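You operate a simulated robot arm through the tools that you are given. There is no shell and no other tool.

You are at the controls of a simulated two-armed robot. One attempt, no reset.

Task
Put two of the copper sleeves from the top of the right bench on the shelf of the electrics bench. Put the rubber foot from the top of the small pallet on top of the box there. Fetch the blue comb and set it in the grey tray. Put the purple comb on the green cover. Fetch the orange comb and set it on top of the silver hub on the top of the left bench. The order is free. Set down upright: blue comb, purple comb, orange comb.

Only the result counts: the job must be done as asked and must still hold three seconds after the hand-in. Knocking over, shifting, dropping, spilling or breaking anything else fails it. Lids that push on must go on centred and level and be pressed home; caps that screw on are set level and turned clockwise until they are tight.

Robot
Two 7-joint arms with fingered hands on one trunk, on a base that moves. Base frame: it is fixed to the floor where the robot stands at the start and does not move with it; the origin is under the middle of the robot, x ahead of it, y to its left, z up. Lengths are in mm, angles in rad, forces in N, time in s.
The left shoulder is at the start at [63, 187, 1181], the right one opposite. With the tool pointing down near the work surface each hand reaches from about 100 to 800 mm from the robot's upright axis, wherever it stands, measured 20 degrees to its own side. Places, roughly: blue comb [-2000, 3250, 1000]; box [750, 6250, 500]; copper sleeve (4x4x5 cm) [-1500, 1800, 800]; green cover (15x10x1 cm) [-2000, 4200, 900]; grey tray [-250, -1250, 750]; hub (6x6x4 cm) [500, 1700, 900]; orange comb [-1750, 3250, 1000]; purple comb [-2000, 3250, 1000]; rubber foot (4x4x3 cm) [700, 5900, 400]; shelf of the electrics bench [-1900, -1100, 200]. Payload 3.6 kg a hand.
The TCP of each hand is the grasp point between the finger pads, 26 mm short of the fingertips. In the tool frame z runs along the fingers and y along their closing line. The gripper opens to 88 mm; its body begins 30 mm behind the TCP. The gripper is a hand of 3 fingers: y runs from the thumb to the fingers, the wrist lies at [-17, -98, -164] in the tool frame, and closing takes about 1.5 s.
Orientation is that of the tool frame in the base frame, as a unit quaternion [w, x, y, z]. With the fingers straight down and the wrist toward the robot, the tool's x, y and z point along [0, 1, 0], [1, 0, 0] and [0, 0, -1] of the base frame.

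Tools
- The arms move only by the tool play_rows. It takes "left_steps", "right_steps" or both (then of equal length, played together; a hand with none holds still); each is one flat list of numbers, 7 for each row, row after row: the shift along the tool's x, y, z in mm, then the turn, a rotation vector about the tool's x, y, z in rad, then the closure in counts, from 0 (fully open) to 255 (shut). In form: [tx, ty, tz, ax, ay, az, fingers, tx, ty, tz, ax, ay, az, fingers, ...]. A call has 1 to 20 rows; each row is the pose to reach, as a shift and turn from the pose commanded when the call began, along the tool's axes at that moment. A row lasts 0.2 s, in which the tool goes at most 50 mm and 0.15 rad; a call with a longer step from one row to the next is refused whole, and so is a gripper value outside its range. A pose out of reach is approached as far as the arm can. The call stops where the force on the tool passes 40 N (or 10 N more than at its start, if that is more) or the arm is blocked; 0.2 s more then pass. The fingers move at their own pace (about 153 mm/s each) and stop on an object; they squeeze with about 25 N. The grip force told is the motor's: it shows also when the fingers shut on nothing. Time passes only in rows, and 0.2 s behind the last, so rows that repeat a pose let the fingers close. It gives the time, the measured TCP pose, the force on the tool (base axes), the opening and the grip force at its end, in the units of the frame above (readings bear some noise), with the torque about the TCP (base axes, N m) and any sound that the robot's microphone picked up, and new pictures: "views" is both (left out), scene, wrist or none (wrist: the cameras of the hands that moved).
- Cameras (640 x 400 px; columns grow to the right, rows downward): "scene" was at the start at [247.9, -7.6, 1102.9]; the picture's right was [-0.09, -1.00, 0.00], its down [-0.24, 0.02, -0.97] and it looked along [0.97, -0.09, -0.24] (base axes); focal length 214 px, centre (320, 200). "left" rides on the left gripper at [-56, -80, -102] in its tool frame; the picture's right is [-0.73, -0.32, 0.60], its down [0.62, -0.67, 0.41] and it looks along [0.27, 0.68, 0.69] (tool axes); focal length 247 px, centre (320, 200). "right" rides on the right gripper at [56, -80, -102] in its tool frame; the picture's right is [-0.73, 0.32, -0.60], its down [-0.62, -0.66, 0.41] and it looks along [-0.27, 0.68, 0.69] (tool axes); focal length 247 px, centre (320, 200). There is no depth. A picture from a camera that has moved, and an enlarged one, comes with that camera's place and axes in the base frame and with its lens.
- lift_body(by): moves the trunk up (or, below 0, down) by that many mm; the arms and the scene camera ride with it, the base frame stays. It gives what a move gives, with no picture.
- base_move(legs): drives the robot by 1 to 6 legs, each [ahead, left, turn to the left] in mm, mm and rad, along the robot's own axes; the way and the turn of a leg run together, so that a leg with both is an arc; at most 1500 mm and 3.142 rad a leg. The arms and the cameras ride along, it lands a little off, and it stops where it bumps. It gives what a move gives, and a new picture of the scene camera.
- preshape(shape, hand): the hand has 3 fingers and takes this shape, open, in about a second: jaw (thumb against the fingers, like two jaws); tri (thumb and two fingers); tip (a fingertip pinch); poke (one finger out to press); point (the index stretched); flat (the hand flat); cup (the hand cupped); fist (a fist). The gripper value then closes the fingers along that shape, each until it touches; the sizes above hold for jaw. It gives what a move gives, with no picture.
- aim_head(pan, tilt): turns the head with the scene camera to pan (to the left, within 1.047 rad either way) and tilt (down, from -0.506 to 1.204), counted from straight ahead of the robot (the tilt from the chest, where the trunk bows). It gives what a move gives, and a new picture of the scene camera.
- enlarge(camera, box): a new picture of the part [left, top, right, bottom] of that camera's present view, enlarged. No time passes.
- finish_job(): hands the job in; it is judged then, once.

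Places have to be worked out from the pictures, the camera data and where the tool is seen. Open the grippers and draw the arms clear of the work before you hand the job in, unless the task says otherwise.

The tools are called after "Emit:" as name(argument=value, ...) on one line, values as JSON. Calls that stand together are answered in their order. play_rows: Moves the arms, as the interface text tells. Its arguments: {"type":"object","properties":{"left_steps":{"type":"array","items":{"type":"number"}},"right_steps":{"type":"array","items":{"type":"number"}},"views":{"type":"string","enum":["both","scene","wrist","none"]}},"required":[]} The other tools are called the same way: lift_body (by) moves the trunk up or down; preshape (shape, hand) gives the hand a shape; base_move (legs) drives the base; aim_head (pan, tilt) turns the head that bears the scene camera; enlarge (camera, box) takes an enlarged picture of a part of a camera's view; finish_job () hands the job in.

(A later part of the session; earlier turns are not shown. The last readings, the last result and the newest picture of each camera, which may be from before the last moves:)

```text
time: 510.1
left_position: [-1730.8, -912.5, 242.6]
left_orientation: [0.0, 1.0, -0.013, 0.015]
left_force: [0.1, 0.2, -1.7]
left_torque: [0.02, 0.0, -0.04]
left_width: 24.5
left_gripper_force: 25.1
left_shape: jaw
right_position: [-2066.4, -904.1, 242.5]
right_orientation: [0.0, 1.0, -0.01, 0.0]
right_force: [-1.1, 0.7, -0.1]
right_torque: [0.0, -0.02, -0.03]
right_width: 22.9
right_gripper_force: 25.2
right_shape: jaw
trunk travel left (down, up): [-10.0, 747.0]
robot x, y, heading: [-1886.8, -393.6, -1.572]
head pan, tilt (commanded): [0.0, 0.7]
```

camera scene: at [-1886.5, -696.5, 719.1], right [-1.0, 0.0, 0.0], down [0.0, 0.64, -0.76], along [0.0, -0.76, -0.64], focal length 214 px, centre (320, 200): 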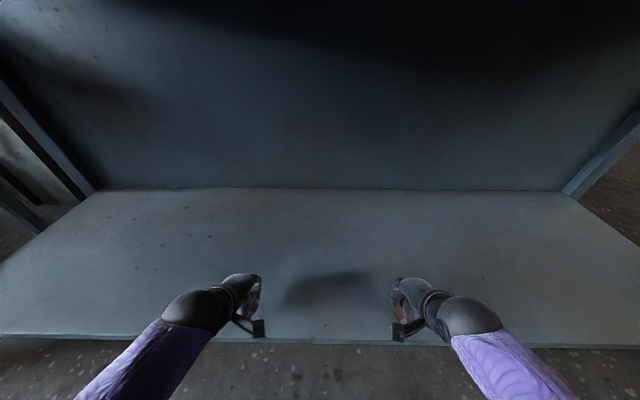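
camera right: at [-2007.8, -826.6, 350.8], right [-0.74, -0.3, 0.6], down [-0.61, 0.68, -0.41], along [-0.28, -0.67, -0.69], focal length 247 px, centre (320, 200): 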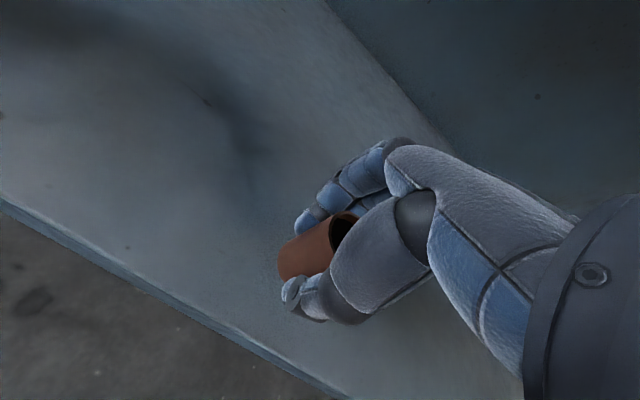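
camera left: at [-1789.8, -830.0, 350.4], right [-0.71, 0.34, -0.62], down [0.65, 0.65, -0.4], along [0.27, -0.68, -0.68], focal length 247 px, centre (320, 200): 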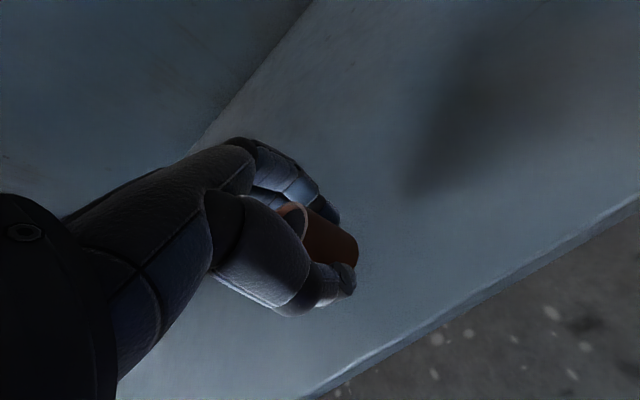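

Nearly there; I continue with 2–3 mm steps.

Emit:
play_rows(left_steps=[0, 0, 1.5, 0, 0, 0, 255, 0, 0, 3, 0, 0, 0, 255, 0, 0, 3, 0, 0, 0, 255], right_steps=[0, 0, 1.5, 0, 0, 0, 255, 0, 0, 3, 0, 0, 0, 255, 0, 0, 3, 0, 0, 0, 255], views="none")

Emit:
play_rows(left_steps=[0, 0, 1.5, 0, 0, 0, 255, 0, 0, 3, 0, 0, 0, 255, 0, 0, 3, 0, 0, 0, 255], right_steps=[0, 0, 1.5, 0, 0, 0, 255, 0, 0, 3, 0, 0, 0, 255, 0, 0, 3, 0, 0, 0, 255], views="none")

```text
time: 510.9
left_position: [-1729.3, -910.7, 238.6]
left_orientation: [-0.002, 1.0, -0.015, 0.017]
left_force: [-0.4, -0.3, -1.1]
left_torque: [0.0, -0.03, 0.0]
left_width: 24.5
left_gripper_force: 24.8
left_shape: jaw
right_position: [-2067.2, -904.7, 238.6]
right_orientation: [0.0, 1.0, -0.01, 0.0]
right_force: [-0.5, 0.0, -1.7]
right_torque: [0.0, 0.01, -0.02]
right_width: 23.3
right_gripper_force: 26.0
right_shape: jaw
trunk travel left (down, up): [-10.0, 747.0]
robot x, y, heading: [-1886.5, -396.4, -1.567]
head pan, tilt (commanded): [0.0, 0.7]
```

```text
time: 511.7
left_position: [-1727.5, -911.5, 237.1]
left_orientation: [-0.001, 1.0, -0.014, 0.018]
left_force: [-0.7, 0.0, -0.1]
left_torque: [0.0, 0.01, -0.01]
left_width: 24.3
left_gripper_force: 25.1
left_shape: jaw
right_position: [-2066.5, -904.7, 236.7]
right_orientation: [0.0, 1.0, -0.01, 0.0]
right_force: [-1.2, 0.0, -0.5]
right_torque: [0.01, 0.0, 0.02]
right_width: 23.1
right_gripper_force: 24.8
right_shape: jaw
trunk travel left (down, up): [-10.0, 747.0]
robot x, y, heading: [-1890.0, -398.2, -1.575]
head pan, tilt (commanded): [0.0, 0.7]
```

Still free at z ≈ 237. I go on.

Emit:
play_rows(left_steps=[0, 0, 1.5, 0, 0, 0, 255, 0, 0, 3, 0, 0, 0, 255, 0, 0, 3, 0, 0, 0, 255], right_steps=[0, 0, 1.5, 0, 0, 0, 255, 0, 0, 3, 0, 0, 0, 255, 0, 0, 3, 0, 0, 0, 255], views="none")

Emit:
play_rows(left_steps=[0, 0, 1, 0, 0, 0, 255, 0, 0, 2, 0, 0, 0, 255, 0, 0, 2, 0, 0, 0, 255], right_steps=[0, 0, 1, 0, 0, 0, 255, 0, 0, 2, 0, 0, 0, 255, 0, 0, 2, 0, 0, 0, 255], views="none")

```text
time: 512.5
left_position: [-1726.2, -911.8, 233.6]
left_orientation: [-0.002, 1.0, -0.015, 0.019]
left_force: [-0.3, 0.3, -0.6]
left_torque: [-0.02, 0.0, -0.01]
left_width: 24.6
left_gripper_force: 25.4
left_shape: jaw
right_position: [-2067.6, -904.8, 233.0]
right_orientation: [0.0, 1.0, -0.01, 0.001]
right_force: [0.3, 0.3, -0.3]
right_torque: [-0.02, 0.01, -0.01]
right_width: 23.3
right_gripper_force: 25.2
right_shape: jaw
trunk travel left (down, up): [-10.0, 747.0]
robot x, y, heading: [-1886.6, -394.8, -1.565]
head pan, tilt (commanded): [0.0, 0.7]
```

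```text
time: 513.3
left_position: [-1724.3, -911.0, 230.8]
left_orientation: [-0.001, 1.0, -0.014, 0.02]
left_force: [0.8, -0.5, -0.6]
left_torque: [0.0, 0.0, 0.02]
left_width: 24.5
left_gripper_force: 25.0
left_shape: jaw
right_position: [-2067.7, -903.8, 232.2]
right_orientation: [0.0, 1.0, -0.011, 0.0]
right_force: [0.3, 0.1, -0.3]
right_torque: [0.04, 0.01, -0.03]
right_width: 22.9
right_gripper_force: 24.9
right_shape: jaw
trunk travel left (down, up): [-10.0, 747.0]
robot x, y, heading: [-1883.8, -393.3, -1.573]
head pan, tilt (commanded): [0.0, 0.7]
```

Emit:
play_rows(left_steps=[0, 0, 1, 0, 0, 0, 255, 0, 0, 2, 0, 0, 0, 255, 0, 0, 2, 0, 0, 0, 255], right_steps=[0, 0, 1, 0, 0, 0, 255, 0, 0, 2, 0, 0, 0, 255, 0, 0, 2, 0, 0, 0, 255], views="wrist")

Emit:
enlarge(camera="right", box=[200, 180, 400, 305])

Emit:
enlarge(camera="left", box=[240, 180, 440, 305])

```text
time: 514.1
left_position: [-1723.8, -911.7, 229.6]
left_orientation: [-0.001, 1.0, -0.014, 0.021]
left_force: [0.7, -0.3, -0.8]
left_torque: [0.0, 0.02, 0.0]
left_width: 24.7
left_gripper_force: 25.2
left_shape: jaw
right_position: [-2066.7, -904.3, 229.2]
right_orientation: [-0.001, 1.0, -0.011, 0.0]
right_force: [0.0, 0.6, -1.3]
right_torque: [-0.01, -0.03, 0.01]
right_width: 23.0
right_gripper_force: 25.1
right_shape: jaw
trunk travel left (down, up): [-10.0, 747.0]
robot x, y, heading: [-1889.0, -396.6, -1.572]
head pan, tilt (commanded): [0.0, 0.7]
camera right: at [-2008.3, -826.4, 332.6], right [-0.74, -0.3, 0.6], down [-0.61, 0.68, -0.41], along [-0.28, -0.67, -0.69], focal length 247 px, centre (320, 200)
camera left: at [-1781.1, -829.7, 329.4], right [-0.7, 0.34, -0.63], down [0.66, 0.65, -0.38], along [0.28, -0.68, -0.68], focal length 247 px, centre (320, 200)
```

right: 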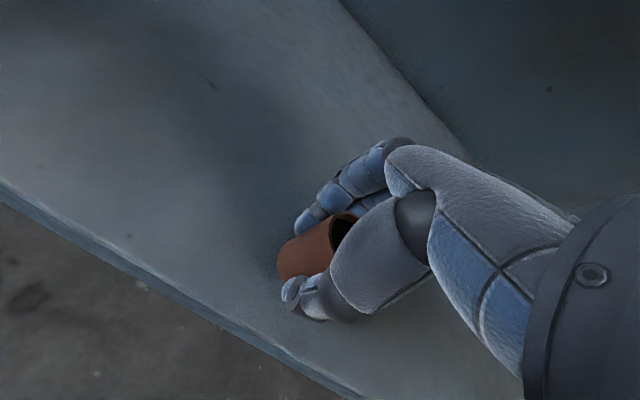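
left: 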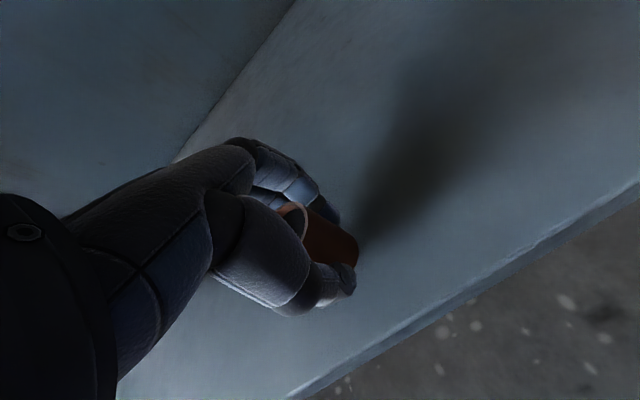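

```text
3.20 times, centred on (300, 242) of right
camera zoom: at [-2008.3, -826.4, 332.6], right [-0.74, -0.3, 0.6], down [-0.61, 0.68, -0.41], along [-0.28, -0.67, -0.69], focal length 790 px, centre (384, 64)
```

zoom: 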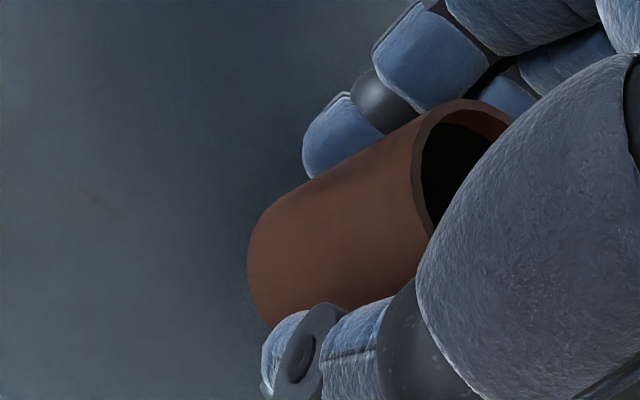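

```text
3.20 times, centred on (340, 242) of left
camera zoom: at [-1781.1, -829.7, 329.4], right [-0.7, 0.34, -0.63], down [0.66, 0.65, -0.38], along [0.28, -0.68, -0.68], focal length 790 px, centre (256, 64)
```

zoom: 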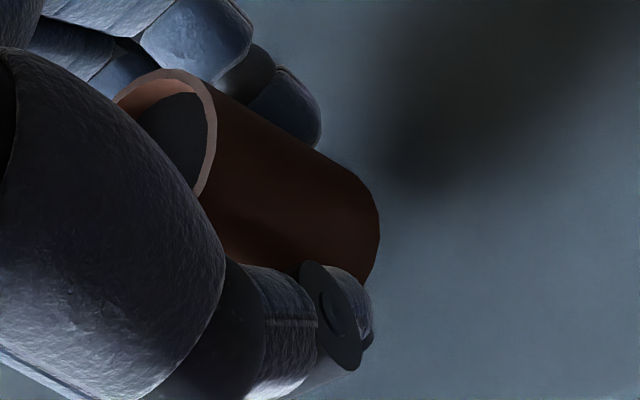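

The shadow shows it is close. I continue with 4 mm in fine rows.

Emit:
play_rows(left_steps=[0, 0, 1, 0, 0, 0, 255, 0, 0, 2, 0, 0, 0, 255, 0, 0, 3, 0, 0, 0, 255, 0, 0, 3, 0, 0, 0, 255], right_steps=[0, 0, 1, 0, 0, 0, 255, 0, 0, 2, 0, 0, 0, 255, 0, 0, 3, 0, 0, 0, 255, 0, 0, 3, 0, 0, 0, 255], views="none")

Emit:
play_rows(left_steps=[0, 0, 1, 0, 0, 0, 255, 0, 0, 2, 0, 0, 0, 255, 0, 0, 3, 0, 0, 0, 255, 0, 0, 3, 0, 0, 0, 255], right_steps=[0, 0, 1, 0, 0, 0, 255, 0, 0, 2, 0, 0, 0, 255, 0, 0, 3, 0, 0, 0, 255, 0, 0, 3, 0, 0, 0, 255], views="none")

```text
time: 515.3
left_position: [-1719.9, -912.6, 225.4]
left_orientation: [0.0, 1.0, -0.014, 0.024]
left_force: [0.1, 0.0, -0.3]
left_torque: [0.0, 0.01, 0.0]
left_width: 24.7
left_gripper_force: 24.9
left_shape: jaw
right_position: [-2066.8, -904.2, 226.7]
right_orientation: [-0.001, 1.0, -0.012, 0.0]
right_force: [-0.3, -0.8, -1.1]
right_torque: [0.0, 0.01, 0.0]
right_width: 23.3
right_gripper_force: 25.5
right_shape: jaw
trunk travel left (down, up): [-10.0, 747.0]
robot x, y, heading: [-1886.0, -394.5, -1.572]
head pan, tilt (commanded): [0.0, 0.7]
stopped in row 4 (left hand): the arm was blocked; the commanded pose is now the measured one
```

```text
time: 516.3
left_position: [-1718.3, -911.7, 223.4]
left_orientation: [0.0, 1.0, -0.015, 0.025]
left_force: [-1.1, 0.5, 0.1]
left_torque: [-0.01, -0.01, 0.01]
left_width: 24.8
left_gripper_force: 25.0
left_shape: jaw
right_position: [-2066.5, -902.4, 221.8]
right_orientation: [0.0, 1.0, -0.01, 0.0]
right_force: [-0.8, -0.6, -0.2]
right_torque: [0.03, 0.01, 0.0]
right_width: 23.0
right_gripper_force: 25.5
right_shape: jaw
trunk travel left (down, up): [-10.0, 747.0]
robot x, y, heading: [-1887.1, -395.5, -1.572]
head pan, tilt (commanded): [0.0, 0.7]
```

The left arm reached its extension limit, the right shows no contact yet. I use the last trunk travel in small steps to come down.

Emit:
lift_body(by=-3)

Emit:
lift_body(by=-3)

```text
time: 516.8
left_position: [-1708.3, -911.6, 218.3]
left_orientation: [0.002, 0.999, -0.016, 0.033]
left_force: [-3.5, -0.5, 9.0]
left_torque: [0.0, 0.1, 0.02]
left_width: 24.8
left_gripper_force: 25.3
left_shape: jaw
right_position: [-2069.4, -904.9, 221.0]
right_orientation: [0.0, 1.0, -0.009, 0.0]
right_force: [0.3, -0.6, 0.1]
right_torque: [0.04, 0.03, -0.01]
right_width: 23.0
right_gripper_force: 25.1
right_shape: jaw
trunk travel left (down, up): [-7.0, 750.0]
robot x, y, heading: [-1891.6, -394.2, -1.576]
head pan, tilt (commanded): [0.0, 0.7]
```

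```text
time: 517.3
left_position: [-1703.5, -912.7, 218.2]
left_orientation: [0.002, 0.999, -0.018, 0.037]
left_force: [-6.0, -0.3, 23.6]
left_torque: [0.03, 0.12, -0.03]
left_width: 26.8
left_gripper_force: 25.1
left_shape: jaw
right_position: [-2071.0, -904.1, 218.8]
right_orientation: [0.002, 1.0, -0.01, -0.002]
right_force: [1.8, 1.9, 4.8]
right_torque: [0.07, -0.03, -0.04]
right_width: 23.4
right_gripper_force: 24.7
right_shape: jaw
trunk travel left (down, up): [-4.0, 753.0]
robot x, y, heading: [-1887.3, -395.1, -1.571]
head pan, tilt (commanded): [0.0, 0.7]
```

Both sleeves touch the shelf (left 24 N, right 5 N). I relieve 2 mm, then open both hands.

Emit:
lift_body(by=2)

Emit:
play_rows(left_steps=[0, 0, 0, 0, 0, 0, 210, 0, 0, 0, 0, 0, 0, 170, 0, 0, 0, 0, 0, 0, 130, 0, 0, 0, 0, 0, 0, 90, 0, 0, 0, 0, 0, 0, 60, 0, 0, 0, 0, 0, 0, 60, 0, 0, 0, 0, 0, 0, 60], right_steps=[0, 0, 0, 0, 0, 0, 210, 0, 0, 0, 0, 0, 0, 170, 0, 0, 0, 0, 0, 0, 130, 0, 0, 0, 0, 0, 0, 90, 0, 0, 0, 0, 0, 0, 60, 0, 0, 0, 0, 0, 0, 60, 0, 0, 0, 0, 0, 0, 60], views="both")

```text
time: 517.8
left_position: [-1702.7, -913.6, 217.5]
left_orientation: [0.0, 0.999, -0.017, 0.038]
left_force: [-6.8, 0.6, 17.1]
left_torque: [-0.05, 0.14, -0.03]
left_width: 26.5
left_gripper_force: 24.4
left_shape: jaw
right_position: [-2073.1, -903.3, 219.0]
right_orientation: [0.0, 1.0, -0.009, -0.004]
right_force: [1.0, 0.7, -1.5]
right_torque: [0.04, 0.0, 0.0]
right_width: 23.6
right_gripper_force: 24.9
right_shape: jaw
trunk travel left (down, up): [-6.0, 751.0]
robot x, y, heading: [-1885.0, -399.7, -1.575]
head pan, tilt (commanded): [0.0, 0.7]
```

```text
time: 519.4
left_position: [-1702.4, -915.3, 218.2]
left_orientation: [0.001, 0.999, -0.016, 0.038]
left_force: [-0.2, 0.2, -0.3]
left_torque: [-0.02, -0.03, -0.03]
left_width: 66.9
left_gripper_force: 0.1
left_shape: jaw
right_position: [-2071.9, -905.1, 219.5]
right_orientation: [0.001, 1.0, -0.01, -0.004]
right_force: [-0.9, 0.6, 0.3]
right_torque: [-0.06, -0.01, 0.02]
right_width: 66.9
right_gripper_force: 0.1
right_shape: jaw
trunk travel left (down, up): [-6.0, 751.0]
robot x, y, heading: [-1887.2, -399.7, -1.572]
head pan, tilt (commanded): [0.0, 0.7]
camera scene: at [-1886.5, -697.3, 714.9], right [-1.0, 0.0, 0.0], down [0.0, 0.64, -0.76], along [0.0, -0.76, -0.64], focal length 214 px, centre (320, 200)
camera right: at [-2012.6, -827.2, 321.6], right [-0.74, -0.3, 0.61], down [-0.61, 0.68, -0.41], along [-0.29, -0.67, -0.68], focal length 247 px, centre (320, 200)
camera left: at [-1762.6, -831.9, 315.2], right [-0.68, 0.34, -0.65], down [0.67, 0.64, -0.36], along [0.3, -0.69, -0.66], focal length 247 px, centre (320, 200)
```

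scene: 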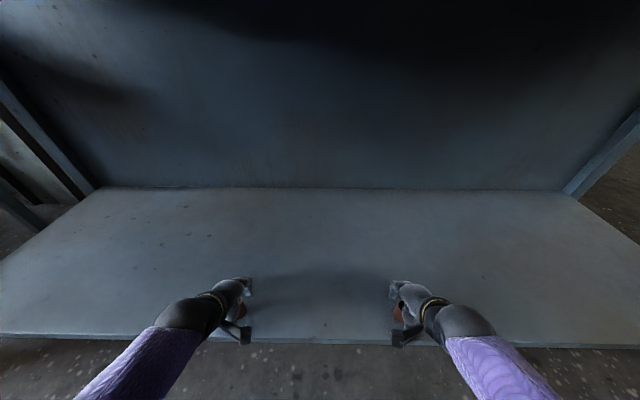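
right: 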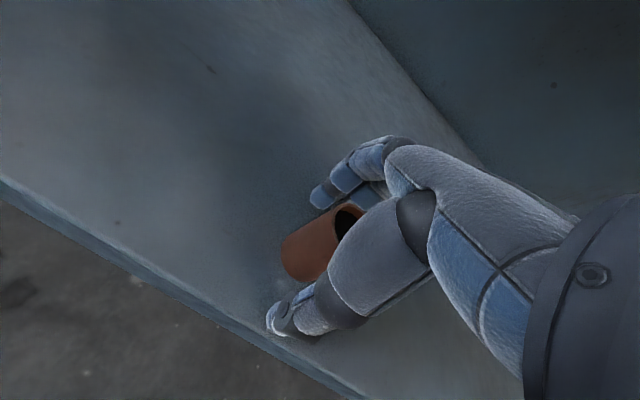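
left: 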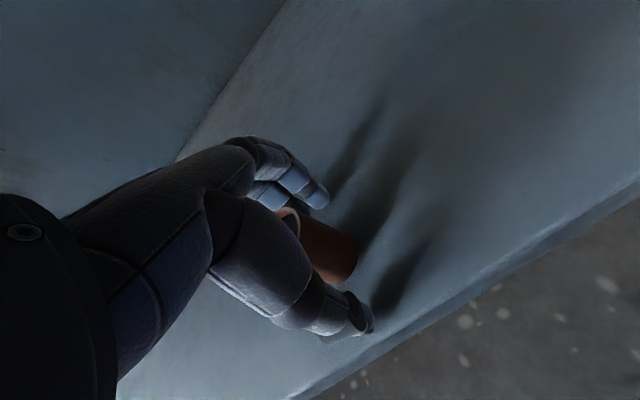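

Both sleeves stand freely on the shelf. I raise both hands straight up above the sleeves.

Emit:
play_rows(left_steps=[0, 0, -10, 0, 0, 0, 60, 0, 0, -25, 0, 0, 0, 60, 0, 0, -45, 0, 0, 0, 60, 0, 0, -70, 0, 0, 0, 60, 0, 0, -95, 0, 0, 0, 60, 0, 0, -95, 0, 0, 0, 60], right_steps=[0, 0, -10, 0, 0, 0, 60, 0, 0, -25, 0, 0, 0, 60, 0, 0, -45, 0, 0, 0, 60, 0, 0, -70, 0, 0, 0, 60, 0, 0, -95, 0, 0, 0, 60, 0, 0, -95, 0, 0, 0, 60], views="both")

```text
time: 520.6
left_position: [-1696.0, -991.8, 357.0]
left_orientation: [0.075, 0.996, -0.01, 0.051]
left_force: [0.4, 0.6, 0.1]
left_torque: [-0.02, -0.01, -0.05]
left_width: 67.5
left_gripper_force: 0.1
left_shape: jaw
right_position: [-2093.0, -929.9, 321.2]
right_orientation: [0.023, 0.999, -0.01, -0.023]
right_force: [0.6, -0.7, -0.6]
right_torque: [0.01, 0.0, -0.01]
right_width: 67.2
right_gripper_force: 0.1
right_shape: jaw
trunk travel left (down, up): [-6.0, 751.0]
robot x, y, heading: [-1887.2, -399.0, -1.571]
head pan, tilt (commanded): [0.0, 0.7]
stopped in row 5 (left hand): the arm was blocked; the commanded pose is now the measured one
camera scene: at [-1886.5, -697.4, 714.8], right [-1.0, 0.0, 0.0], down [0.0, 0.64, -0.76], along [0.0, -0.76, -0.64], focal length 214 px, centre (320, 200)
camera right: at [-2029.3, -847.1, 417.3], right [-0.71, -0.27, 0.65], down [-0.63, 0.66, -0.41], along [-0.31, -0.7, -0.64], focal length 247 px, centre (320, 200)
camera left: at [-1759.0, -894.6, 439.4], right [-0.66, 0.24, -0.71], down [0.68, 0.59, -0.44], along [0.31, -0.77, -0.55], focal length 247 px, centre (320, 200)
```

scene: 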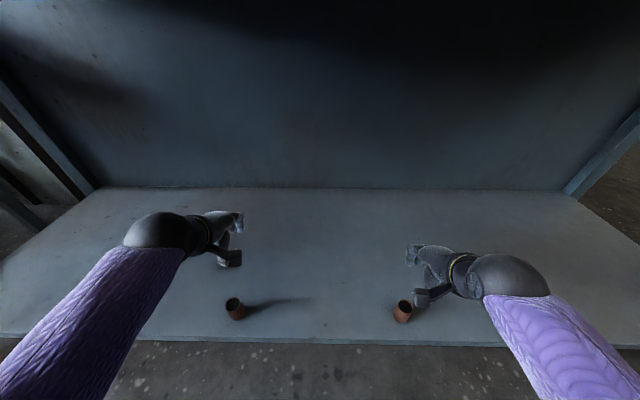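
right: 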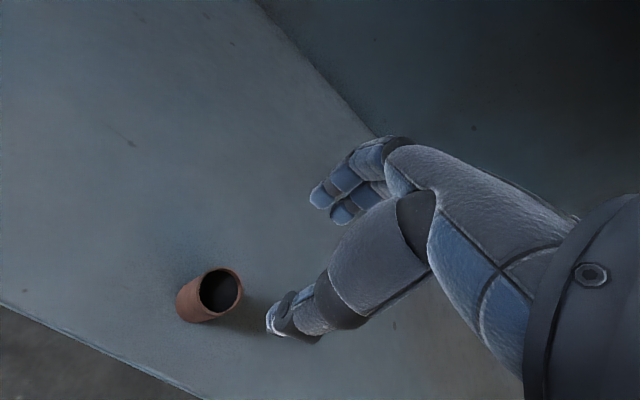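
left: 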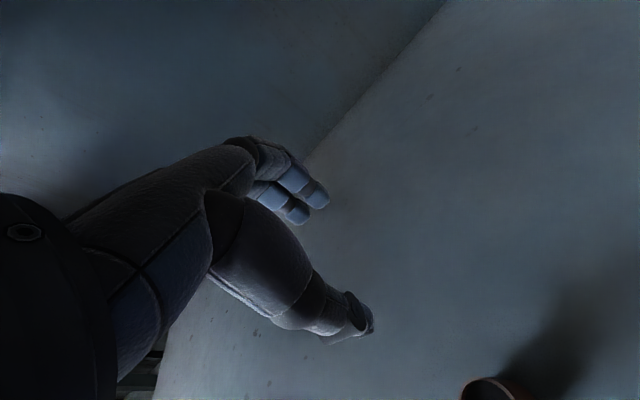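

The arms jumped at their extension limit, but both sleeves still stand where placed. I enlarge to verify they are upright.

Emit:
enlarge(camera="scene", box=[200, 270, 440, 360])

```text
2.67 times, centred on (320, 315) of scene
camera zoom: at [-1886.5, -697.4, 714.8], right [-1.0, 0.0, 0.0], down [0.0, 0.64, -0.76], along [0.0, -0.76, -0.64], focal length 572 px, centre (320, -107)
```

zoom: 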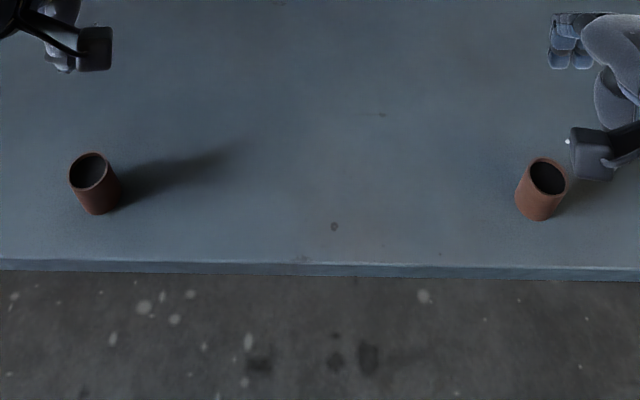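

Both sleeves stand upright. The hands hang above sleeve height, so I drive straight back out.

Emit:
base_move(legs=[[-380, 0, 0]])

```text
time: 523.0
left_position: [-1696.0, -606.9, 354.9]
left_orientation: [0.073, 0.996, -0.012, 0.049]
left_force: [-0.3, 0.7, 0.4]
left_torque: [0.01, 0.0, -0.02]
left_width: 66.9
left_gripper_force: 0.1
left_shape: jaw
right_position: [-2091.3, -545.7, 322.3]
right_orientation: [0.022, 0.999, -0.01, -0.022]
right_force: [-0.4, 0.4, 0.1]
right_torque: [-0.03, -0.01, 0.02]
right_width: 66.8
right_gripper_force: 0.1
right_shape: jaw
trunk travel left (down, up): [-6.0, 751.0]
robot x, y, heading: [-1887.3, -16.3, -1.57]
head pan, tilt (commanded): [0.0, 0.7]
camera scene: at [-1886.2, -314.5, 714.9], right [-1.0, 0.0, 0.0], down [0.0, 0.64, -0.76], along [0.0, -0.76, -0.64], focal length 214 px, centre (320, 200)
```

scene: 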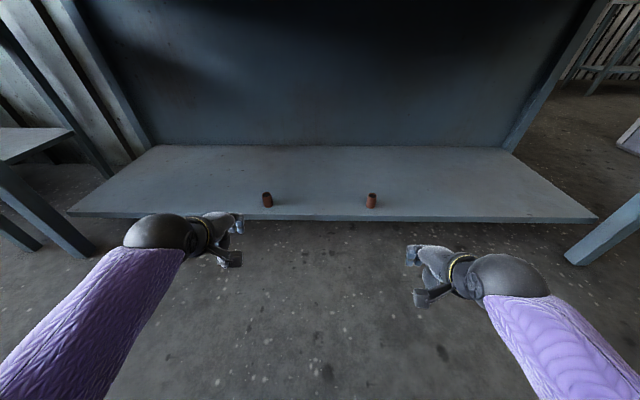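

The sleeves are safely on the shelf. I raise the trunk and then bring both hands back up to normal carrying poses.

Emit:
lift_body(by=420)

Emit:
play_rows(left_steps=[0, 0, -40, 0, 0, 0, 60, 0, 0, -80, 0, 0, 0, 60, 0, 0, -120, 0, 0, 0, 60, 0, 0, -160, 0, 0, 0, 60, 0, 0, -200, 0, 0, 0, 60, 0, 0, -240, 0, 0, 0, 60, 0, 0, -280, 0, 0, 0, 60, 0, 0, -320, 0, 0, 0, 60, 0, 0, -320, 0, 0, 0, 60], right_steps=[0, 0, -40, 0, 0, 0, 60, 0, 0, -80, 0, 0, 0, 60, 0, 0, -120, 0, 0, 0, 60, 0, 0, -160, 0, 0, 0, 60, 0, 0, -200, 0, 0, 0, 60, 0, 0, -240, 0, 0, 0, 60, 0, 0, -280, 0, 0, 0, 60, 0, 0, -320, 0, 0, 0, 60, 0, 0, -320, 0, 0, 0, 60], views="scene")

```text
refused: 420 is not a number from -400 to 400
```

```text
time: 525.0
left_position: [-1703.9, -561.9, 664.4]
left_orientation: [0.072, 0.993, -0.008, 0.098]
left_force: [0.3, 0.7, 0.7]
left_torque: [0.03, 0.0, 0.01]
left_width: 67.1
left_gripper_force: 0.1
left_shape: jaw
right_position: [-2073.4, -545.4, 639.0]
right_orientation: [0.023, 0.999, -0.01, -0.022]
right_force: [0.4, 0.3, 0.3]
right_torque: [0.0, 0.0, -0.01]
right_width: 67.2
right_gripper_force: 0.1
right_shape: jaw
right hand out of reach, approached as far as the arm can: row 8, 9
trunk travel left (down, up): [-6.0, 751.0]
robot x, y, heading: [-1885.2, -11.1, -1.565]
head pan, tilt (commanded): [0.0, 0.7]
camera scene: at [-1886.2, -314.5, 714.8], right [-1.0, 0.0, 0.0], down [0.0, 0.64, -0.76], along [0.0, -0.76, -0.64], focal length 214 px, centre (320, 200)
```

scene: 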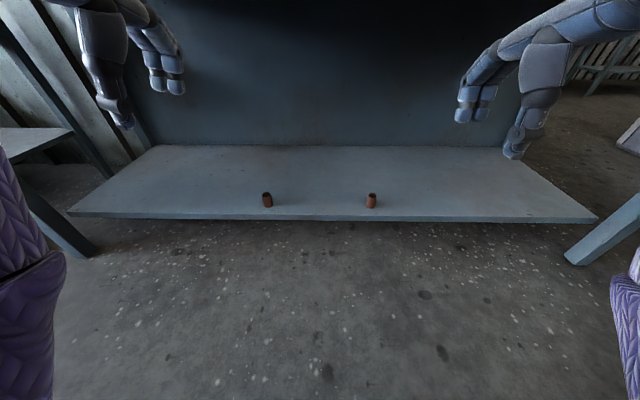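

Now I raise the trunk by 400 and straighten both hands' orientation.

Emit:
lift_body(by=400)

Emit:
play_rows(left_steps=[0, 0, 0, 0.036, -0.05, -0.004, 60, 0, 0, 0, 0.072, -0.1, -0.008, 60, 0, 0, 0, 0.11, -0.15, -0.012, 60, 0, 0, 0, 0.144, -0.196, -0.016, 60, 0, 0, 0, 0.144, -0.196, -0.016, 60], right_steps=[0, 0, 0, 0.015, 0.015, -0.006, 60, 0, 0, 0, 0.03, 0.03, -0.012, 60, 0, 0, 0, 0.046, 0.044, -0.02, 60, 0, 0, 0, 0.046, 0.044, -0.02, 60, 0, 0, 0, 0.046, 0.044, -0.02, 60], views="scene")

```text
time: 528.9
left_position: [-1708.0, -564.9, 1072.8]
left_orientation: [0.078, 0.994, -0.002, 0.071]
left_force: [-0.7, 0.2, 0.7]
left_torque: [-0.01, 0.01, -0.01]
left_width: 67.0
left_gripper_force: 0.1
left_shape: jaw
right_position: [-2073.3, -546.1, 1036.4]
right_orientation: [0.022, 0.999, -0.01, -0.022]
right_force: [-0.7, 0.5, -0.3]
right_torque: [-0.02, 0.0, -0.03]
right_width: 67.0
right_gripper_force: 0.0
right_shape: jaw
trunk travel left (down, up): [-406.0, 351.0]
robot x, y, heading: [-1885.6, -15.9, -1.564]
head pan, tilt (commanded): [0.0, 0.7]
```

```text
time: 530.1
left_position: [-1718.6, -561.2, 1070.4]
left_orientation: [0.001, 0.999, -0.001, -0.04]
left_force: [-0.2, 0.4, 0.5]
left_torque: [-0.01, 0.02, -0.01]
left_width: 66.8
left_gripper_force: 0.1
left_shape: jaw
right_position: [-2073.3, -544.4, 1039.0]
right_orientation: [0.0, 1.0, 0.001, 0.0]
right_force: [-0.6, 0.0, 0.3]
right_torque: [-0.01, 0.01, 0.04]
right_width: 67.1
right_gripper_force: 0.1
right_shape: jaw
trunk travel left (down, up): [-406.0, 351.0]
robot x, y, heading: [-1886.2, -12.4, -1.569]
head pan, tilt (commanded): [0.0, 0.7]
camera scene: at [-1886.1, -241.3, 1148.5], right [-1.0, 0.0, 0.0], down [0.0, 0.64, -0.76], along [0.0, -0.76, -0.64], focal length 214 px, centre (320, 200)
```

scene: 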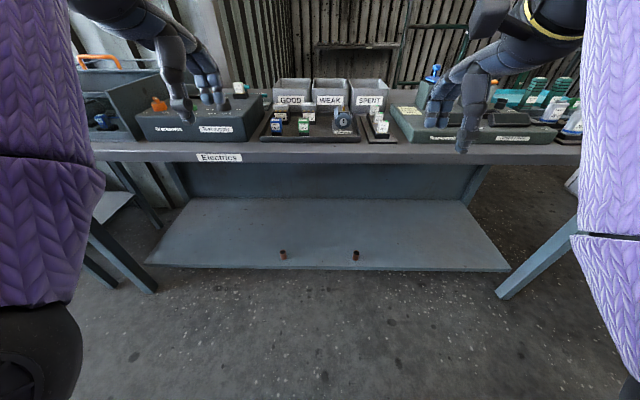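

The two sleeves are done. Now I go back for the blue comb: west, north, then east into the middle aisle.

Emit:
play_rows(left_steps=[0, 0, 0, 0, 0.04, 0, 60, 0, 0, 0, 0, 0.08, 0, 60, 0, 0, 0, 0, 0.08, 0, 60], views="none")

Emit:
base_move(legs=[[0, 0, -1.573], [1400, 0, 0], [420, 0, 0], [0, 0, -1.571]])

```text
time: 530.9
left_position: [-1726.9, -559.6, 1073.2]
left_orientation: [0.002, 1.0, -0.006, -0.006]
left_force: [0.1, 1.0, 0.2]
left_torque: [0.03, -0.03, 0.01]
left_width: 67.3
left_gripper_force: 0.0
left_shape: jaw
right_position: [-2073.5, -545.5, 1038.8]
right_orientation: [0.0, 1.0, 0.0, 0.0]
right_force: [0.0, 0.4, -0.4]
right_torque: [-0.03, 0.0, -0.02]
right_width: 67.4
right_gripper_force: 0.0
right_shape: jaw
trunk travel left (down, up): [-406.0, 351.0]
robot x, y, heading: [-1888.4, -13.6, -1.568]
head pan, tilt (commanded): [0.0, 0.7]
```

```text
time: 547.8
left_position: [-3886.6, 493.2, 1069.0]
left_orientation: [0.005, 0.007, 1.0, 0.001]
left_force: [0.4, -0.1, 0.2]
left_torque: [0.01, 0.04, 0.01]
left_width: 67.1
left_gripper_force: 0.1
left_shape: jaw
right_position: [-3538.6, 477.8, 1038.5]
right_orientation: [0.0, 0.001, 1.0, 0.0]
right_force: [-0.4, 0.0, 0.1]
right_torque: [0.02, 0.01, 0.02]
right_width: 67.3
right_gripper_force: 0.0
right_shape: jaw
trunk travel left (down, up): [-406.0, 351.0]
robot x, y, heading: [-3730.8, -50.4, 1.564]
head pan, tilt (commanded): [0.0, 0.7]
camera scene: at [-3725.9, 176.0, 1148.5], right [1.0, -0.01, 0.0], down [0.0, -0.64, -0.76], along [0.0, 0.76, -0.64], focal length 214 px, centre (320, 200)
```

scene: 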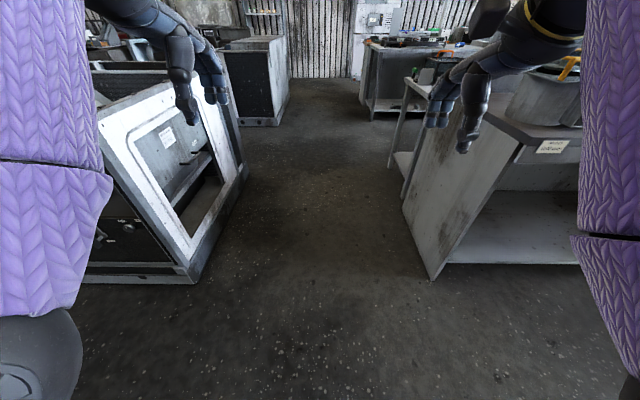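

The cross aisle is centred ahead. I drive north and then east to the combs.

Emit:
base_move(legs=[[1400, 0, 0], [1390, 0, 0], [0, 0, -1.566]])

Emit:
base_move(legs=[[1400, 0, 0], [270, 0, 0], [0, 0, 1.571]])

Emit:
aim_head(pan=0, tilt=0.7)

```text
time: 565.1
left_position: [-3162.2, 2868.2, 1069.2]
left_orientation: [0.006, 0.722, 0.692, -0.004]
left_force: [-0.9, -0.8, -0.8]
left_torque: [0.01, 0.0, 0.04]
left_width: 67.1
left_gripper_force: 0.0
left_shape: jaw
right_position: [-3187.4, 2519.8, 1038.3]
right_orientation: [0.0, 0.718, 0.696, 0.0]
right_force: [-0.3, 0.4, 0.9]
right_torque: [0.0, -0.02, 0.0]
right_width: 67.3
right_gripper_force: 0.1
right_shape: jaw
trunk travel left (down, up): [-406.0, 351.0]
robot x, y, heading: [-3714.6, 2722.3, -0.033]
head pan, tilt (commanded): [0.0, 0.7]
camera scene: at [-3483.9, 2717.7, 1148.5], right [-0.03, -1.0, 0.0], down [-0.64, 0.02, -0.76], along [0.76, -0.03, -0.64], focal length 214 px, centre (320, 200)
```

scene: 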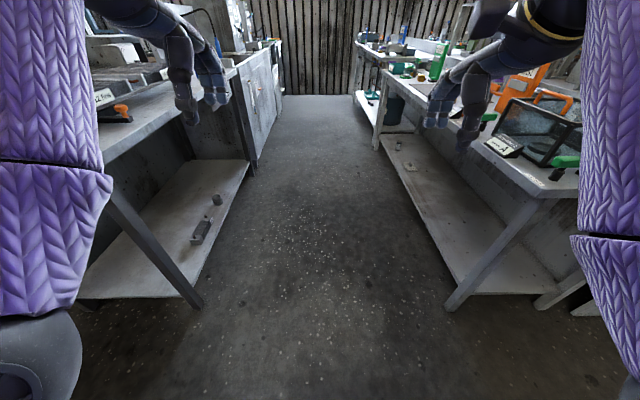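

```text
time: 577.5
left_position: [-2193.8, 3231.0, 1069.4]
left_orientation: [0.005, 0.013, 1.0, 0.001]
left_force: [-0.3, -0.7, 0.6]
left_torque: [-0.05, 0.03, 0.02]
left_width: 66.8
left_gripper_force: 0.1
left_shape: jaw
right_position: [-1845.4, 3211.8, 1037.4]
right_orientation: [0.0, 0.006, 1.0, 0.0]
right_force: [-0.5, 0.0, 0.4]
right_torque: [0.02, 0.02, 0.02]
right_width: 67.0
right_gripper_force: 0.1
right_shape: jaw
trunk travel left (down, up): [-406.0, 351.0]
robot x, y, heading: [-2041.0, 2680.8, 1.554]
head pan, tilt (commanded): [0.0, 0.7]
camera scene: at [-2035.1, 2912.4, 1148.5], right [1.0, -0.01, 0.0], down [-0.01, -0.64, -0.76], along [0.01, 0.76, -0.64], focal length 214 px, centre (320, 200)
```

scene: 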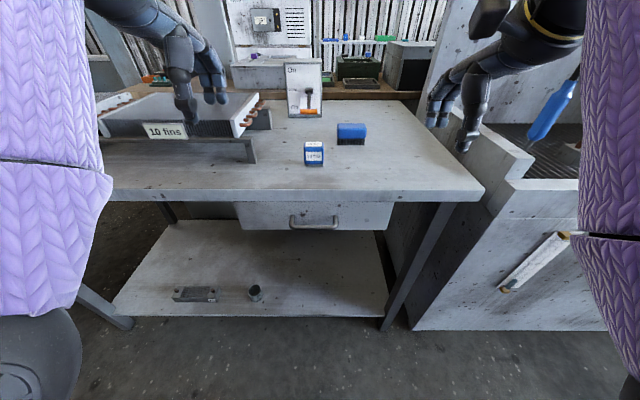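

```text
time: 578.0
left_position: [-2195.6, 3231.5, 1070.2]
left_orientation: [0.005, 0.012, 1.0, 0.001]
left_force: [0.5, 0.1, -0.3]
left_torque: [-0.04, 0.0, 0.04]
left_width: 66.8
left_gripper_force: 0.0
left_shape: jaw
right_position: [-1846.1, 3212.0, 1037.7]
right_orientation: [0.0, 0.006, 1.0, 0.0]
right_force: [-0.6, 0.2, -0.2]
right_torque: [0.03, -0.02, -0.01]
right_width: 67.0
right_gripper_force: 0.0
right_shape: jaw
trunk travel left (down, up): [-406.0, 351.0]
robot x, y, heading: [-2039.6, 2681.2, 1.557]
head pan, tilt (commanded): [0.0, 0.7]
camera scene: at [-2035.0, 2912.4, 1148.5], right [1.0, -0.01, 0.0], down [-0.01, -0.64, -0.76], along [0.01, 0.76, -0.64], focal length 214 px, centre (320, 200)
```

scene: 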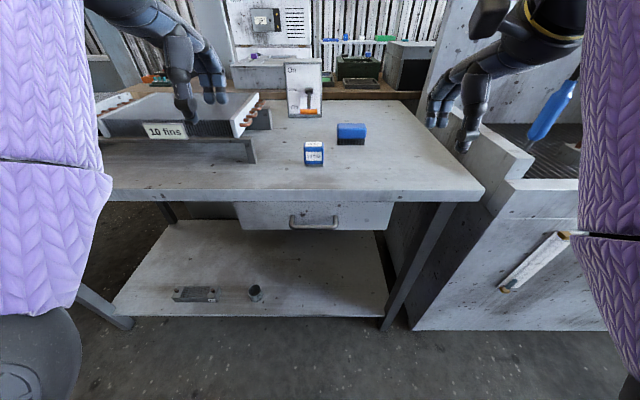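

The blue comb is straight ahead at about (-2045, 3365). I raise the left hand out of the way and move the base closer for the right hand.

Emit:
play_rows(left_steps=[0, 0, -40, 0, 0, 0, 60, 0, 0, -80, 0, 0, 0, 60, 0, 0, -120, 0, 0, 0, 60, 0, 0, -120, 0, 0, 0, 60], views="none")

Emit:
base_move(legs=[[120, 75, 0.014]])

Emit:
enlarge(camera="scene", box=[280, 120, 440, 220])

Emit:
enlarge(camera="right", box=[0, 0, 640, 400])

```text
time: 579.0
left_position: [-2196.7, 3232.1, 1188.6]
left_orientation: [0.006, 0.012, 1.0, 0.0]
left_force: [0.5, 0.9, -0.2]
left_torque: [-0.02, -0.01, 0.01]
left_width: 67.1
left_gripper_force: 0.0
left_shape: jaw
right_position: [-1845.5, 3211.3, 1037.9]
right_orientation: [0.001, 0.006, 1.0, 0.0]
right_force: [-0.1, 0.1, -0.5]
right_torque: [0.02, -0.02, 0.01]
right_width: 67.1
right_gripper_force: 0.0
right_shape: jaw
trunk travel left (down, up): [-406.0, 351.0]
robot x, y, heading: [-2038.5, 2682.5, 1.556]
head pan, tilt (commanded): [0.0, 0.7]
```

```text
time: 580.4
left_position: [-2279.0, 3350.7, 1187.9]
left_orientation: [0.005, 0.004, 1.0, 0.0]
left_force: [0.2, -0.2, -0.2]
left_torque: [0.02, -0.01, -0.01]
left_width: 67.0
left_gripper_force: 0.1
left_shape: jaw
right_position: [-1929.1, 3338.8, 1036.6]
right_orientation: [0.001, -0.001, 1.0, -0.001]
right_force: [-0.2, 0.1, -0.1]
right_torque: [-0.02, -0.04, -0.02]
right_width: 67.4
right_gripper_force: 0.1
right_shape: jaw
trunk travel left (down, up): [-406.0, 351.0]
robot x, y, heading: [-2111.7, 2807.7, 1.574]
head pan, tilt (commanded): [0.0, 0.7]
camera scene: at [-2114.2, 3035.2, 1148.2], right [1.0, 0.0, 0.0], down [0.0, -0.65, -0.76], along [0.0, 0.76, -0.65], focal length 214 px, centre (320, 200)
```

scene: 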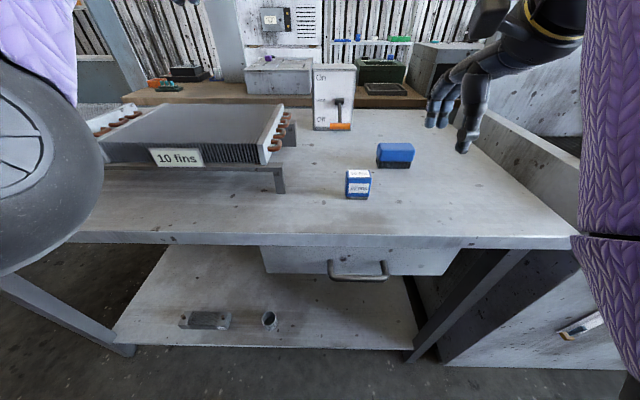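

```text
4.00 times, centred on (360, 170) of scene
camera zoom: at [-2114.2, 3035.2, 1148.2], right [1.0, 0.0, 0.0], down [0.0, -0.65, -0.76], along [0.0, 0.76, -0.65], focal length 858 px, centre (160, 320)
```

zoom: 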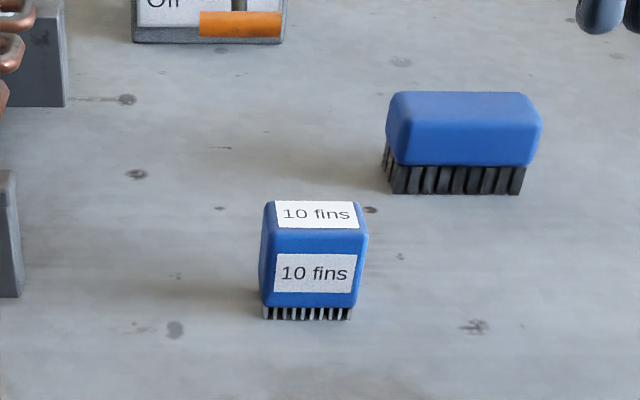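

```text
1.00 times, centred on (320, 200) of right (not enlarged: the box is as wide or as high as the picture)
camera zoom: at [-1984.0, 3256.5, 1140.2], right [0.73, 0.32, 0.6], down [0.63, -0.66, -0.41], along [0.27, 0.68, -0.69], focal length 247 px, centre (320, 200)
```

zoom: 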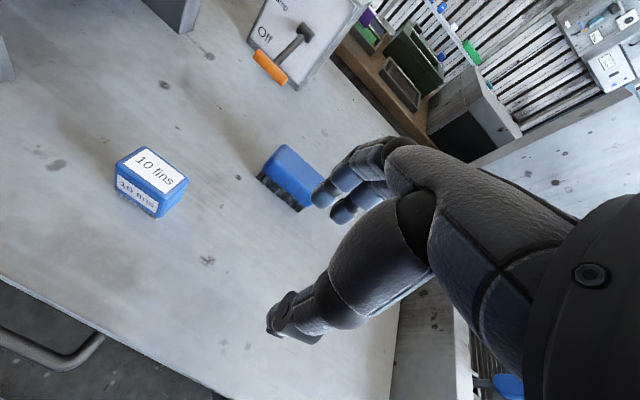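

The blue comb's top centre is at (-2042, 3366, 929). I move the right hand over it.

Emit:
play_rows(right_steps=[40, 10, 5, 0, 0, 0, 60, 80, 20, 20, 0, 0, 0, 60, 113, 27, 45, 0, 0, 0, 60, 113, 27, 62, 0, 0, 0, 60, 113, 27, 62, 0, 0, 0, 60], views="both")

Emit:
enlarge(camera="right", box=[160, 180, 384, 320])

```text
time: 581.8
left_position: [-2278.8, 3350.2, 1187.8]
left_orientation: [0.004, 0.004, 1.0, 0.0]
left_force: [-0.7, -0.1, -0.3]
left_torque: [-0.04, 0.04, 0.0]
left_width: 67.0
left_gripper_force: 0.0
left_shape: jaw
right_position: [-2008.3, 3381.9, 992.6]
right_orientation: [0.023, 0.018, 0.999, 0.023]
right_force: [0.0, 0.3, -0.1]
right_torque: [0.03, 0.01, -0.03]
right_width: 67.4
right_gripper_force: 0.0
right_shape: jaw
trunk travel left (down, up): [-406.0, 351.0]
robot x, y, heading: [-2113.6, 2804.7, 1.568]
head pan, tilt (commanded): [0.0, 0.7]
stopped in row 5 (right hand): the arm was blocked; the commanded pose is now the measured one
camera scene: at [-2113.1, 3033.8, 1148.5], right [1.0, 0.0, 0.0], down [0.0, -0.64, -0.76], along [0.0, 0.76, -0.64], focal length 214 px, centre (320, 200)
camera right: at [-2071.1, 3298.8, 1088.8], right [0.72, 0.26, 0.65], down [0.62, -0.67, -0.41], along [0.32, 0.69, -0.64], focal length 247 px, centre (320, 200)
```

scene: 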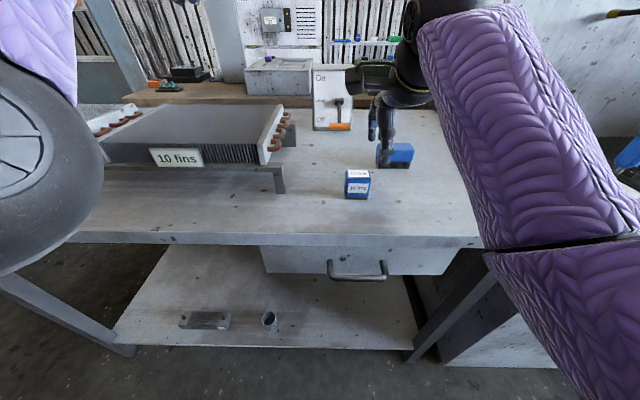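
right: 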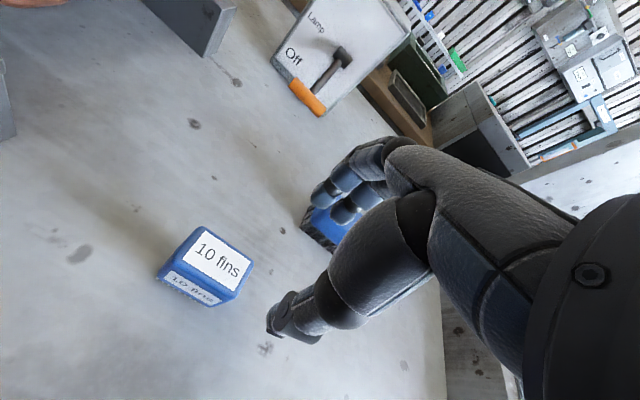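

```text
2.86 times, centred on (272, 250) of right
camera zoom: at [-2071.1, 3298.8, 1088.8], right [0.72, 0.26, 0.65], down [0.62, -0.67, -0.41], along [0.32, 0.69, -0.64], focal length 706 px, centre (457, 57)
```

zoom: 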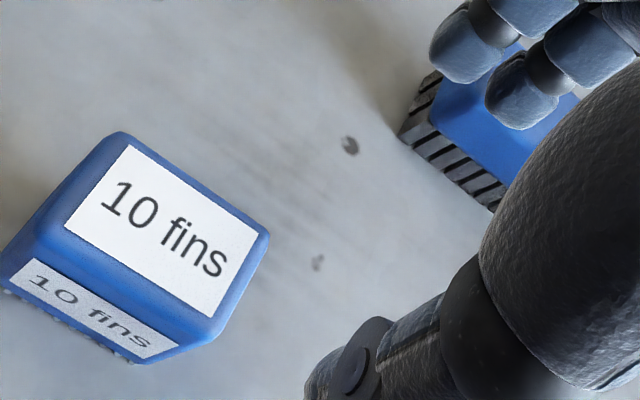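

The arm reports being blocked, with its elbow now hanging low. I retreat up and back, yawing the hand inward to swing the elbow outward again.

Emit:
play_rows(right_steps=[0, -10, -30, 0.01, 0.01, -0.1, 60, 0, -20, -65, 0.02, 0.02, -0.2, 60, 0, -35, -100, 0.03, 0.03, -0.3, 60, 0, -50, -135, 0.04, 0.04, -0.42, 60, 0, -65, -170, 0.046, 0.046, -0.54, 60, 0, -80, -200, 0.046, 0.046, -0.66, 60, 0, -90, -220, 0.046, 0.046, -0.78, 60, 0, -100, -230, 0.046, 0.046, -0.9, 60, 0, -100, -230, 0.046, 0.046, -0.9, 60], views="scene")

```text
time: 583.8
left_position: [-2279.0, 3350.1, 1188.0]
left_orientation: [0.005, 0.005, 1.0, 0.001]
left_force: [0.1, 0.5, 0.5]
left_torque: [0.01, 0.03, 0.0]
left_width: 67.1
left_gripper_force: 0.0
left_shape: jaw
right_position: [-2023.6, 3271.5, 1217.7]
right_orientation: [0.004, -0.419, 0.908, -0.012]
right_force: [-0.3, 0.1, -0.1]
right_torque: [-0.05, 0.02, 0.0]
right_width: 66.9
right_gripper_force: 0.1
right_shape: jaw
right hand out of reach, approached as far as the arm can: row 5
trunk travel left (down, up): [-406.0, 351.0]
robot x, y, heading: [-2114.0, 2805.4, 1.57]
head pan, tilt (commanded): [0.0, 0.7]
camera scene: at [-2112.7, 3034.0, 1148.5], right [1.0, 0.0, 0.0], down [0.0, -0.64, -0.76], along [0.0, 0.76, -0.64], focal length 214 px, centre (320, 200)
```

scene: 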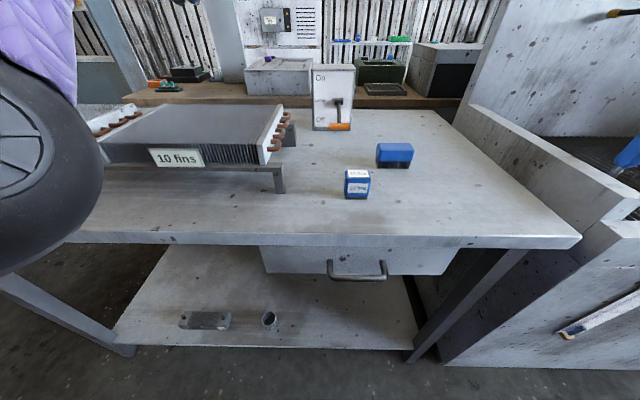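

The right forearm has left the view. I look to the right to see where the elbow is now.

Emit:
aim_head(pan=-0.8, tilt=0.3)

```text
time: 584.9
left_position: [-2278.9, 3350.0, 1188.1]
left_orientation: [0.005, 0.003, 1.0, 0.0]
left_force: [-0.2, 0.4, -0.5]
left_torque: [-0.03, 0.0, 0.0]
left_width: 67.2
left_gripper_force: 0.1
left_shape: jaw
right_position: [-2024.3, 3271.4, 1217.8]
right_orientation: [0.005, -0.419, 0.908, -0.011]
right_force: [0.9, -0.2, 0.4]
right_torque: [0.0, 0.0, 0.01]
right_width: 67.4
right_gripper_force: 0.1
right_shape: jaw
trunk travel left (down, up): [-406.0, 351.0]
robot x, y, heading: [-2113.5, 2801.9, 1.573]
head pan, tilt (commanded): [-0.799, 0.3]
camera scene: at [-2046.4, 3014.0, 1184.6], right [0.7, -0.72, 0.0], down [-0.21, -0.21, -0.96], along [0.68, 0.67, -0.3], focal length 214 px, centre (320, 200)
```

scene: 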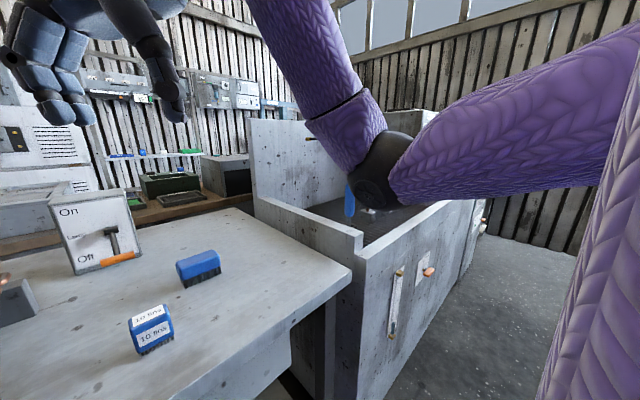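

The elbow is outward again. I bring the hand over the comb while turning it straight.

Emit:
play_rows(right_steps=[-8, 9, 30, -0.003, 0.001, 0.11, 60, -15, 19, 60, -0.006, 0.002, 0.22, 60, -23, 28, 90, -0.009, 0.004, 0.33, 60, -30, 38, 120, -0.012, 0.005, 0.44, 60, -38, 47, 150, -0.014, 0.006, 0.55, 60, -45, 56, 180, -0.017, 0.008, 0.66, 60, -53, 66, 210, -0.02, 0.009, 0.77, 60, -60.3, 75.1, 240, -0.023, 0.01, 0.866, 60, -60.3, 75.1, 240, -0.023, 0.01, 0.866, 60], views="both")

```text
time: 586.9
left_position: [-2278.8, 3350.0, 1189.0]
left_orientation: [0.004, 0.004, 1.0, 0.001]
left_force: [0.3, 0.8, -0.7]
left_torque: [0.05, -0.01, 0.02]
left_width: 67.2
left_gripper_force: 0.1
left_shape: jaw
right_position: [-2039.3, 3362.1, 975.4]
right_orientation: [0.0, 0.001, 1.0, 0.0]
right_force: [0.4, -0.4, 0.1]
right_torque: [-0.01, 0.01, 0.04]
right_width: 66.7
right_gripper_force: 0.0
right_shape: jaw
trunk travel left (down, up): [-406.0, 351.0]
robot x, y, heading: [-2115.7, 2804.2, 1.572]
head pan, tilt (commanded): [-0.799, 0.3]
camera scene: at [-2046.2, 3013.9, 1184.7], right [0.7, -0.72, 0.0], down [-0.21, -0.21, -0.96], along [0.68, 0.67, -0.3], focal length 214 px, centre (320, 200)
camera right: at [-2094.9, 3281.5, 1078.5], right [0.73, 0.32, 0.6], down [0.62, -0.67, -0.41], along [0.27, 0.68, -0.69], focal length 247 px, centre (320, 200)
```

scene: 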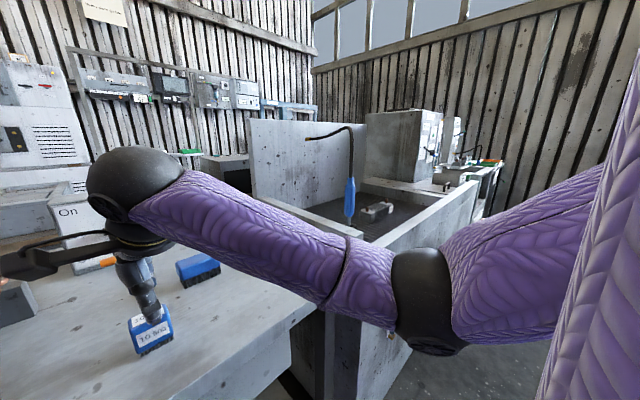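
right: 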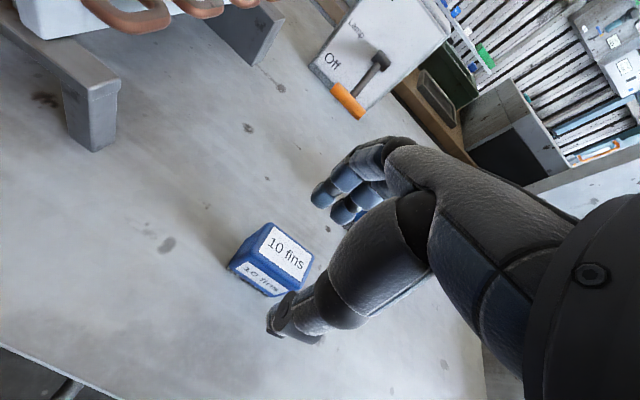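

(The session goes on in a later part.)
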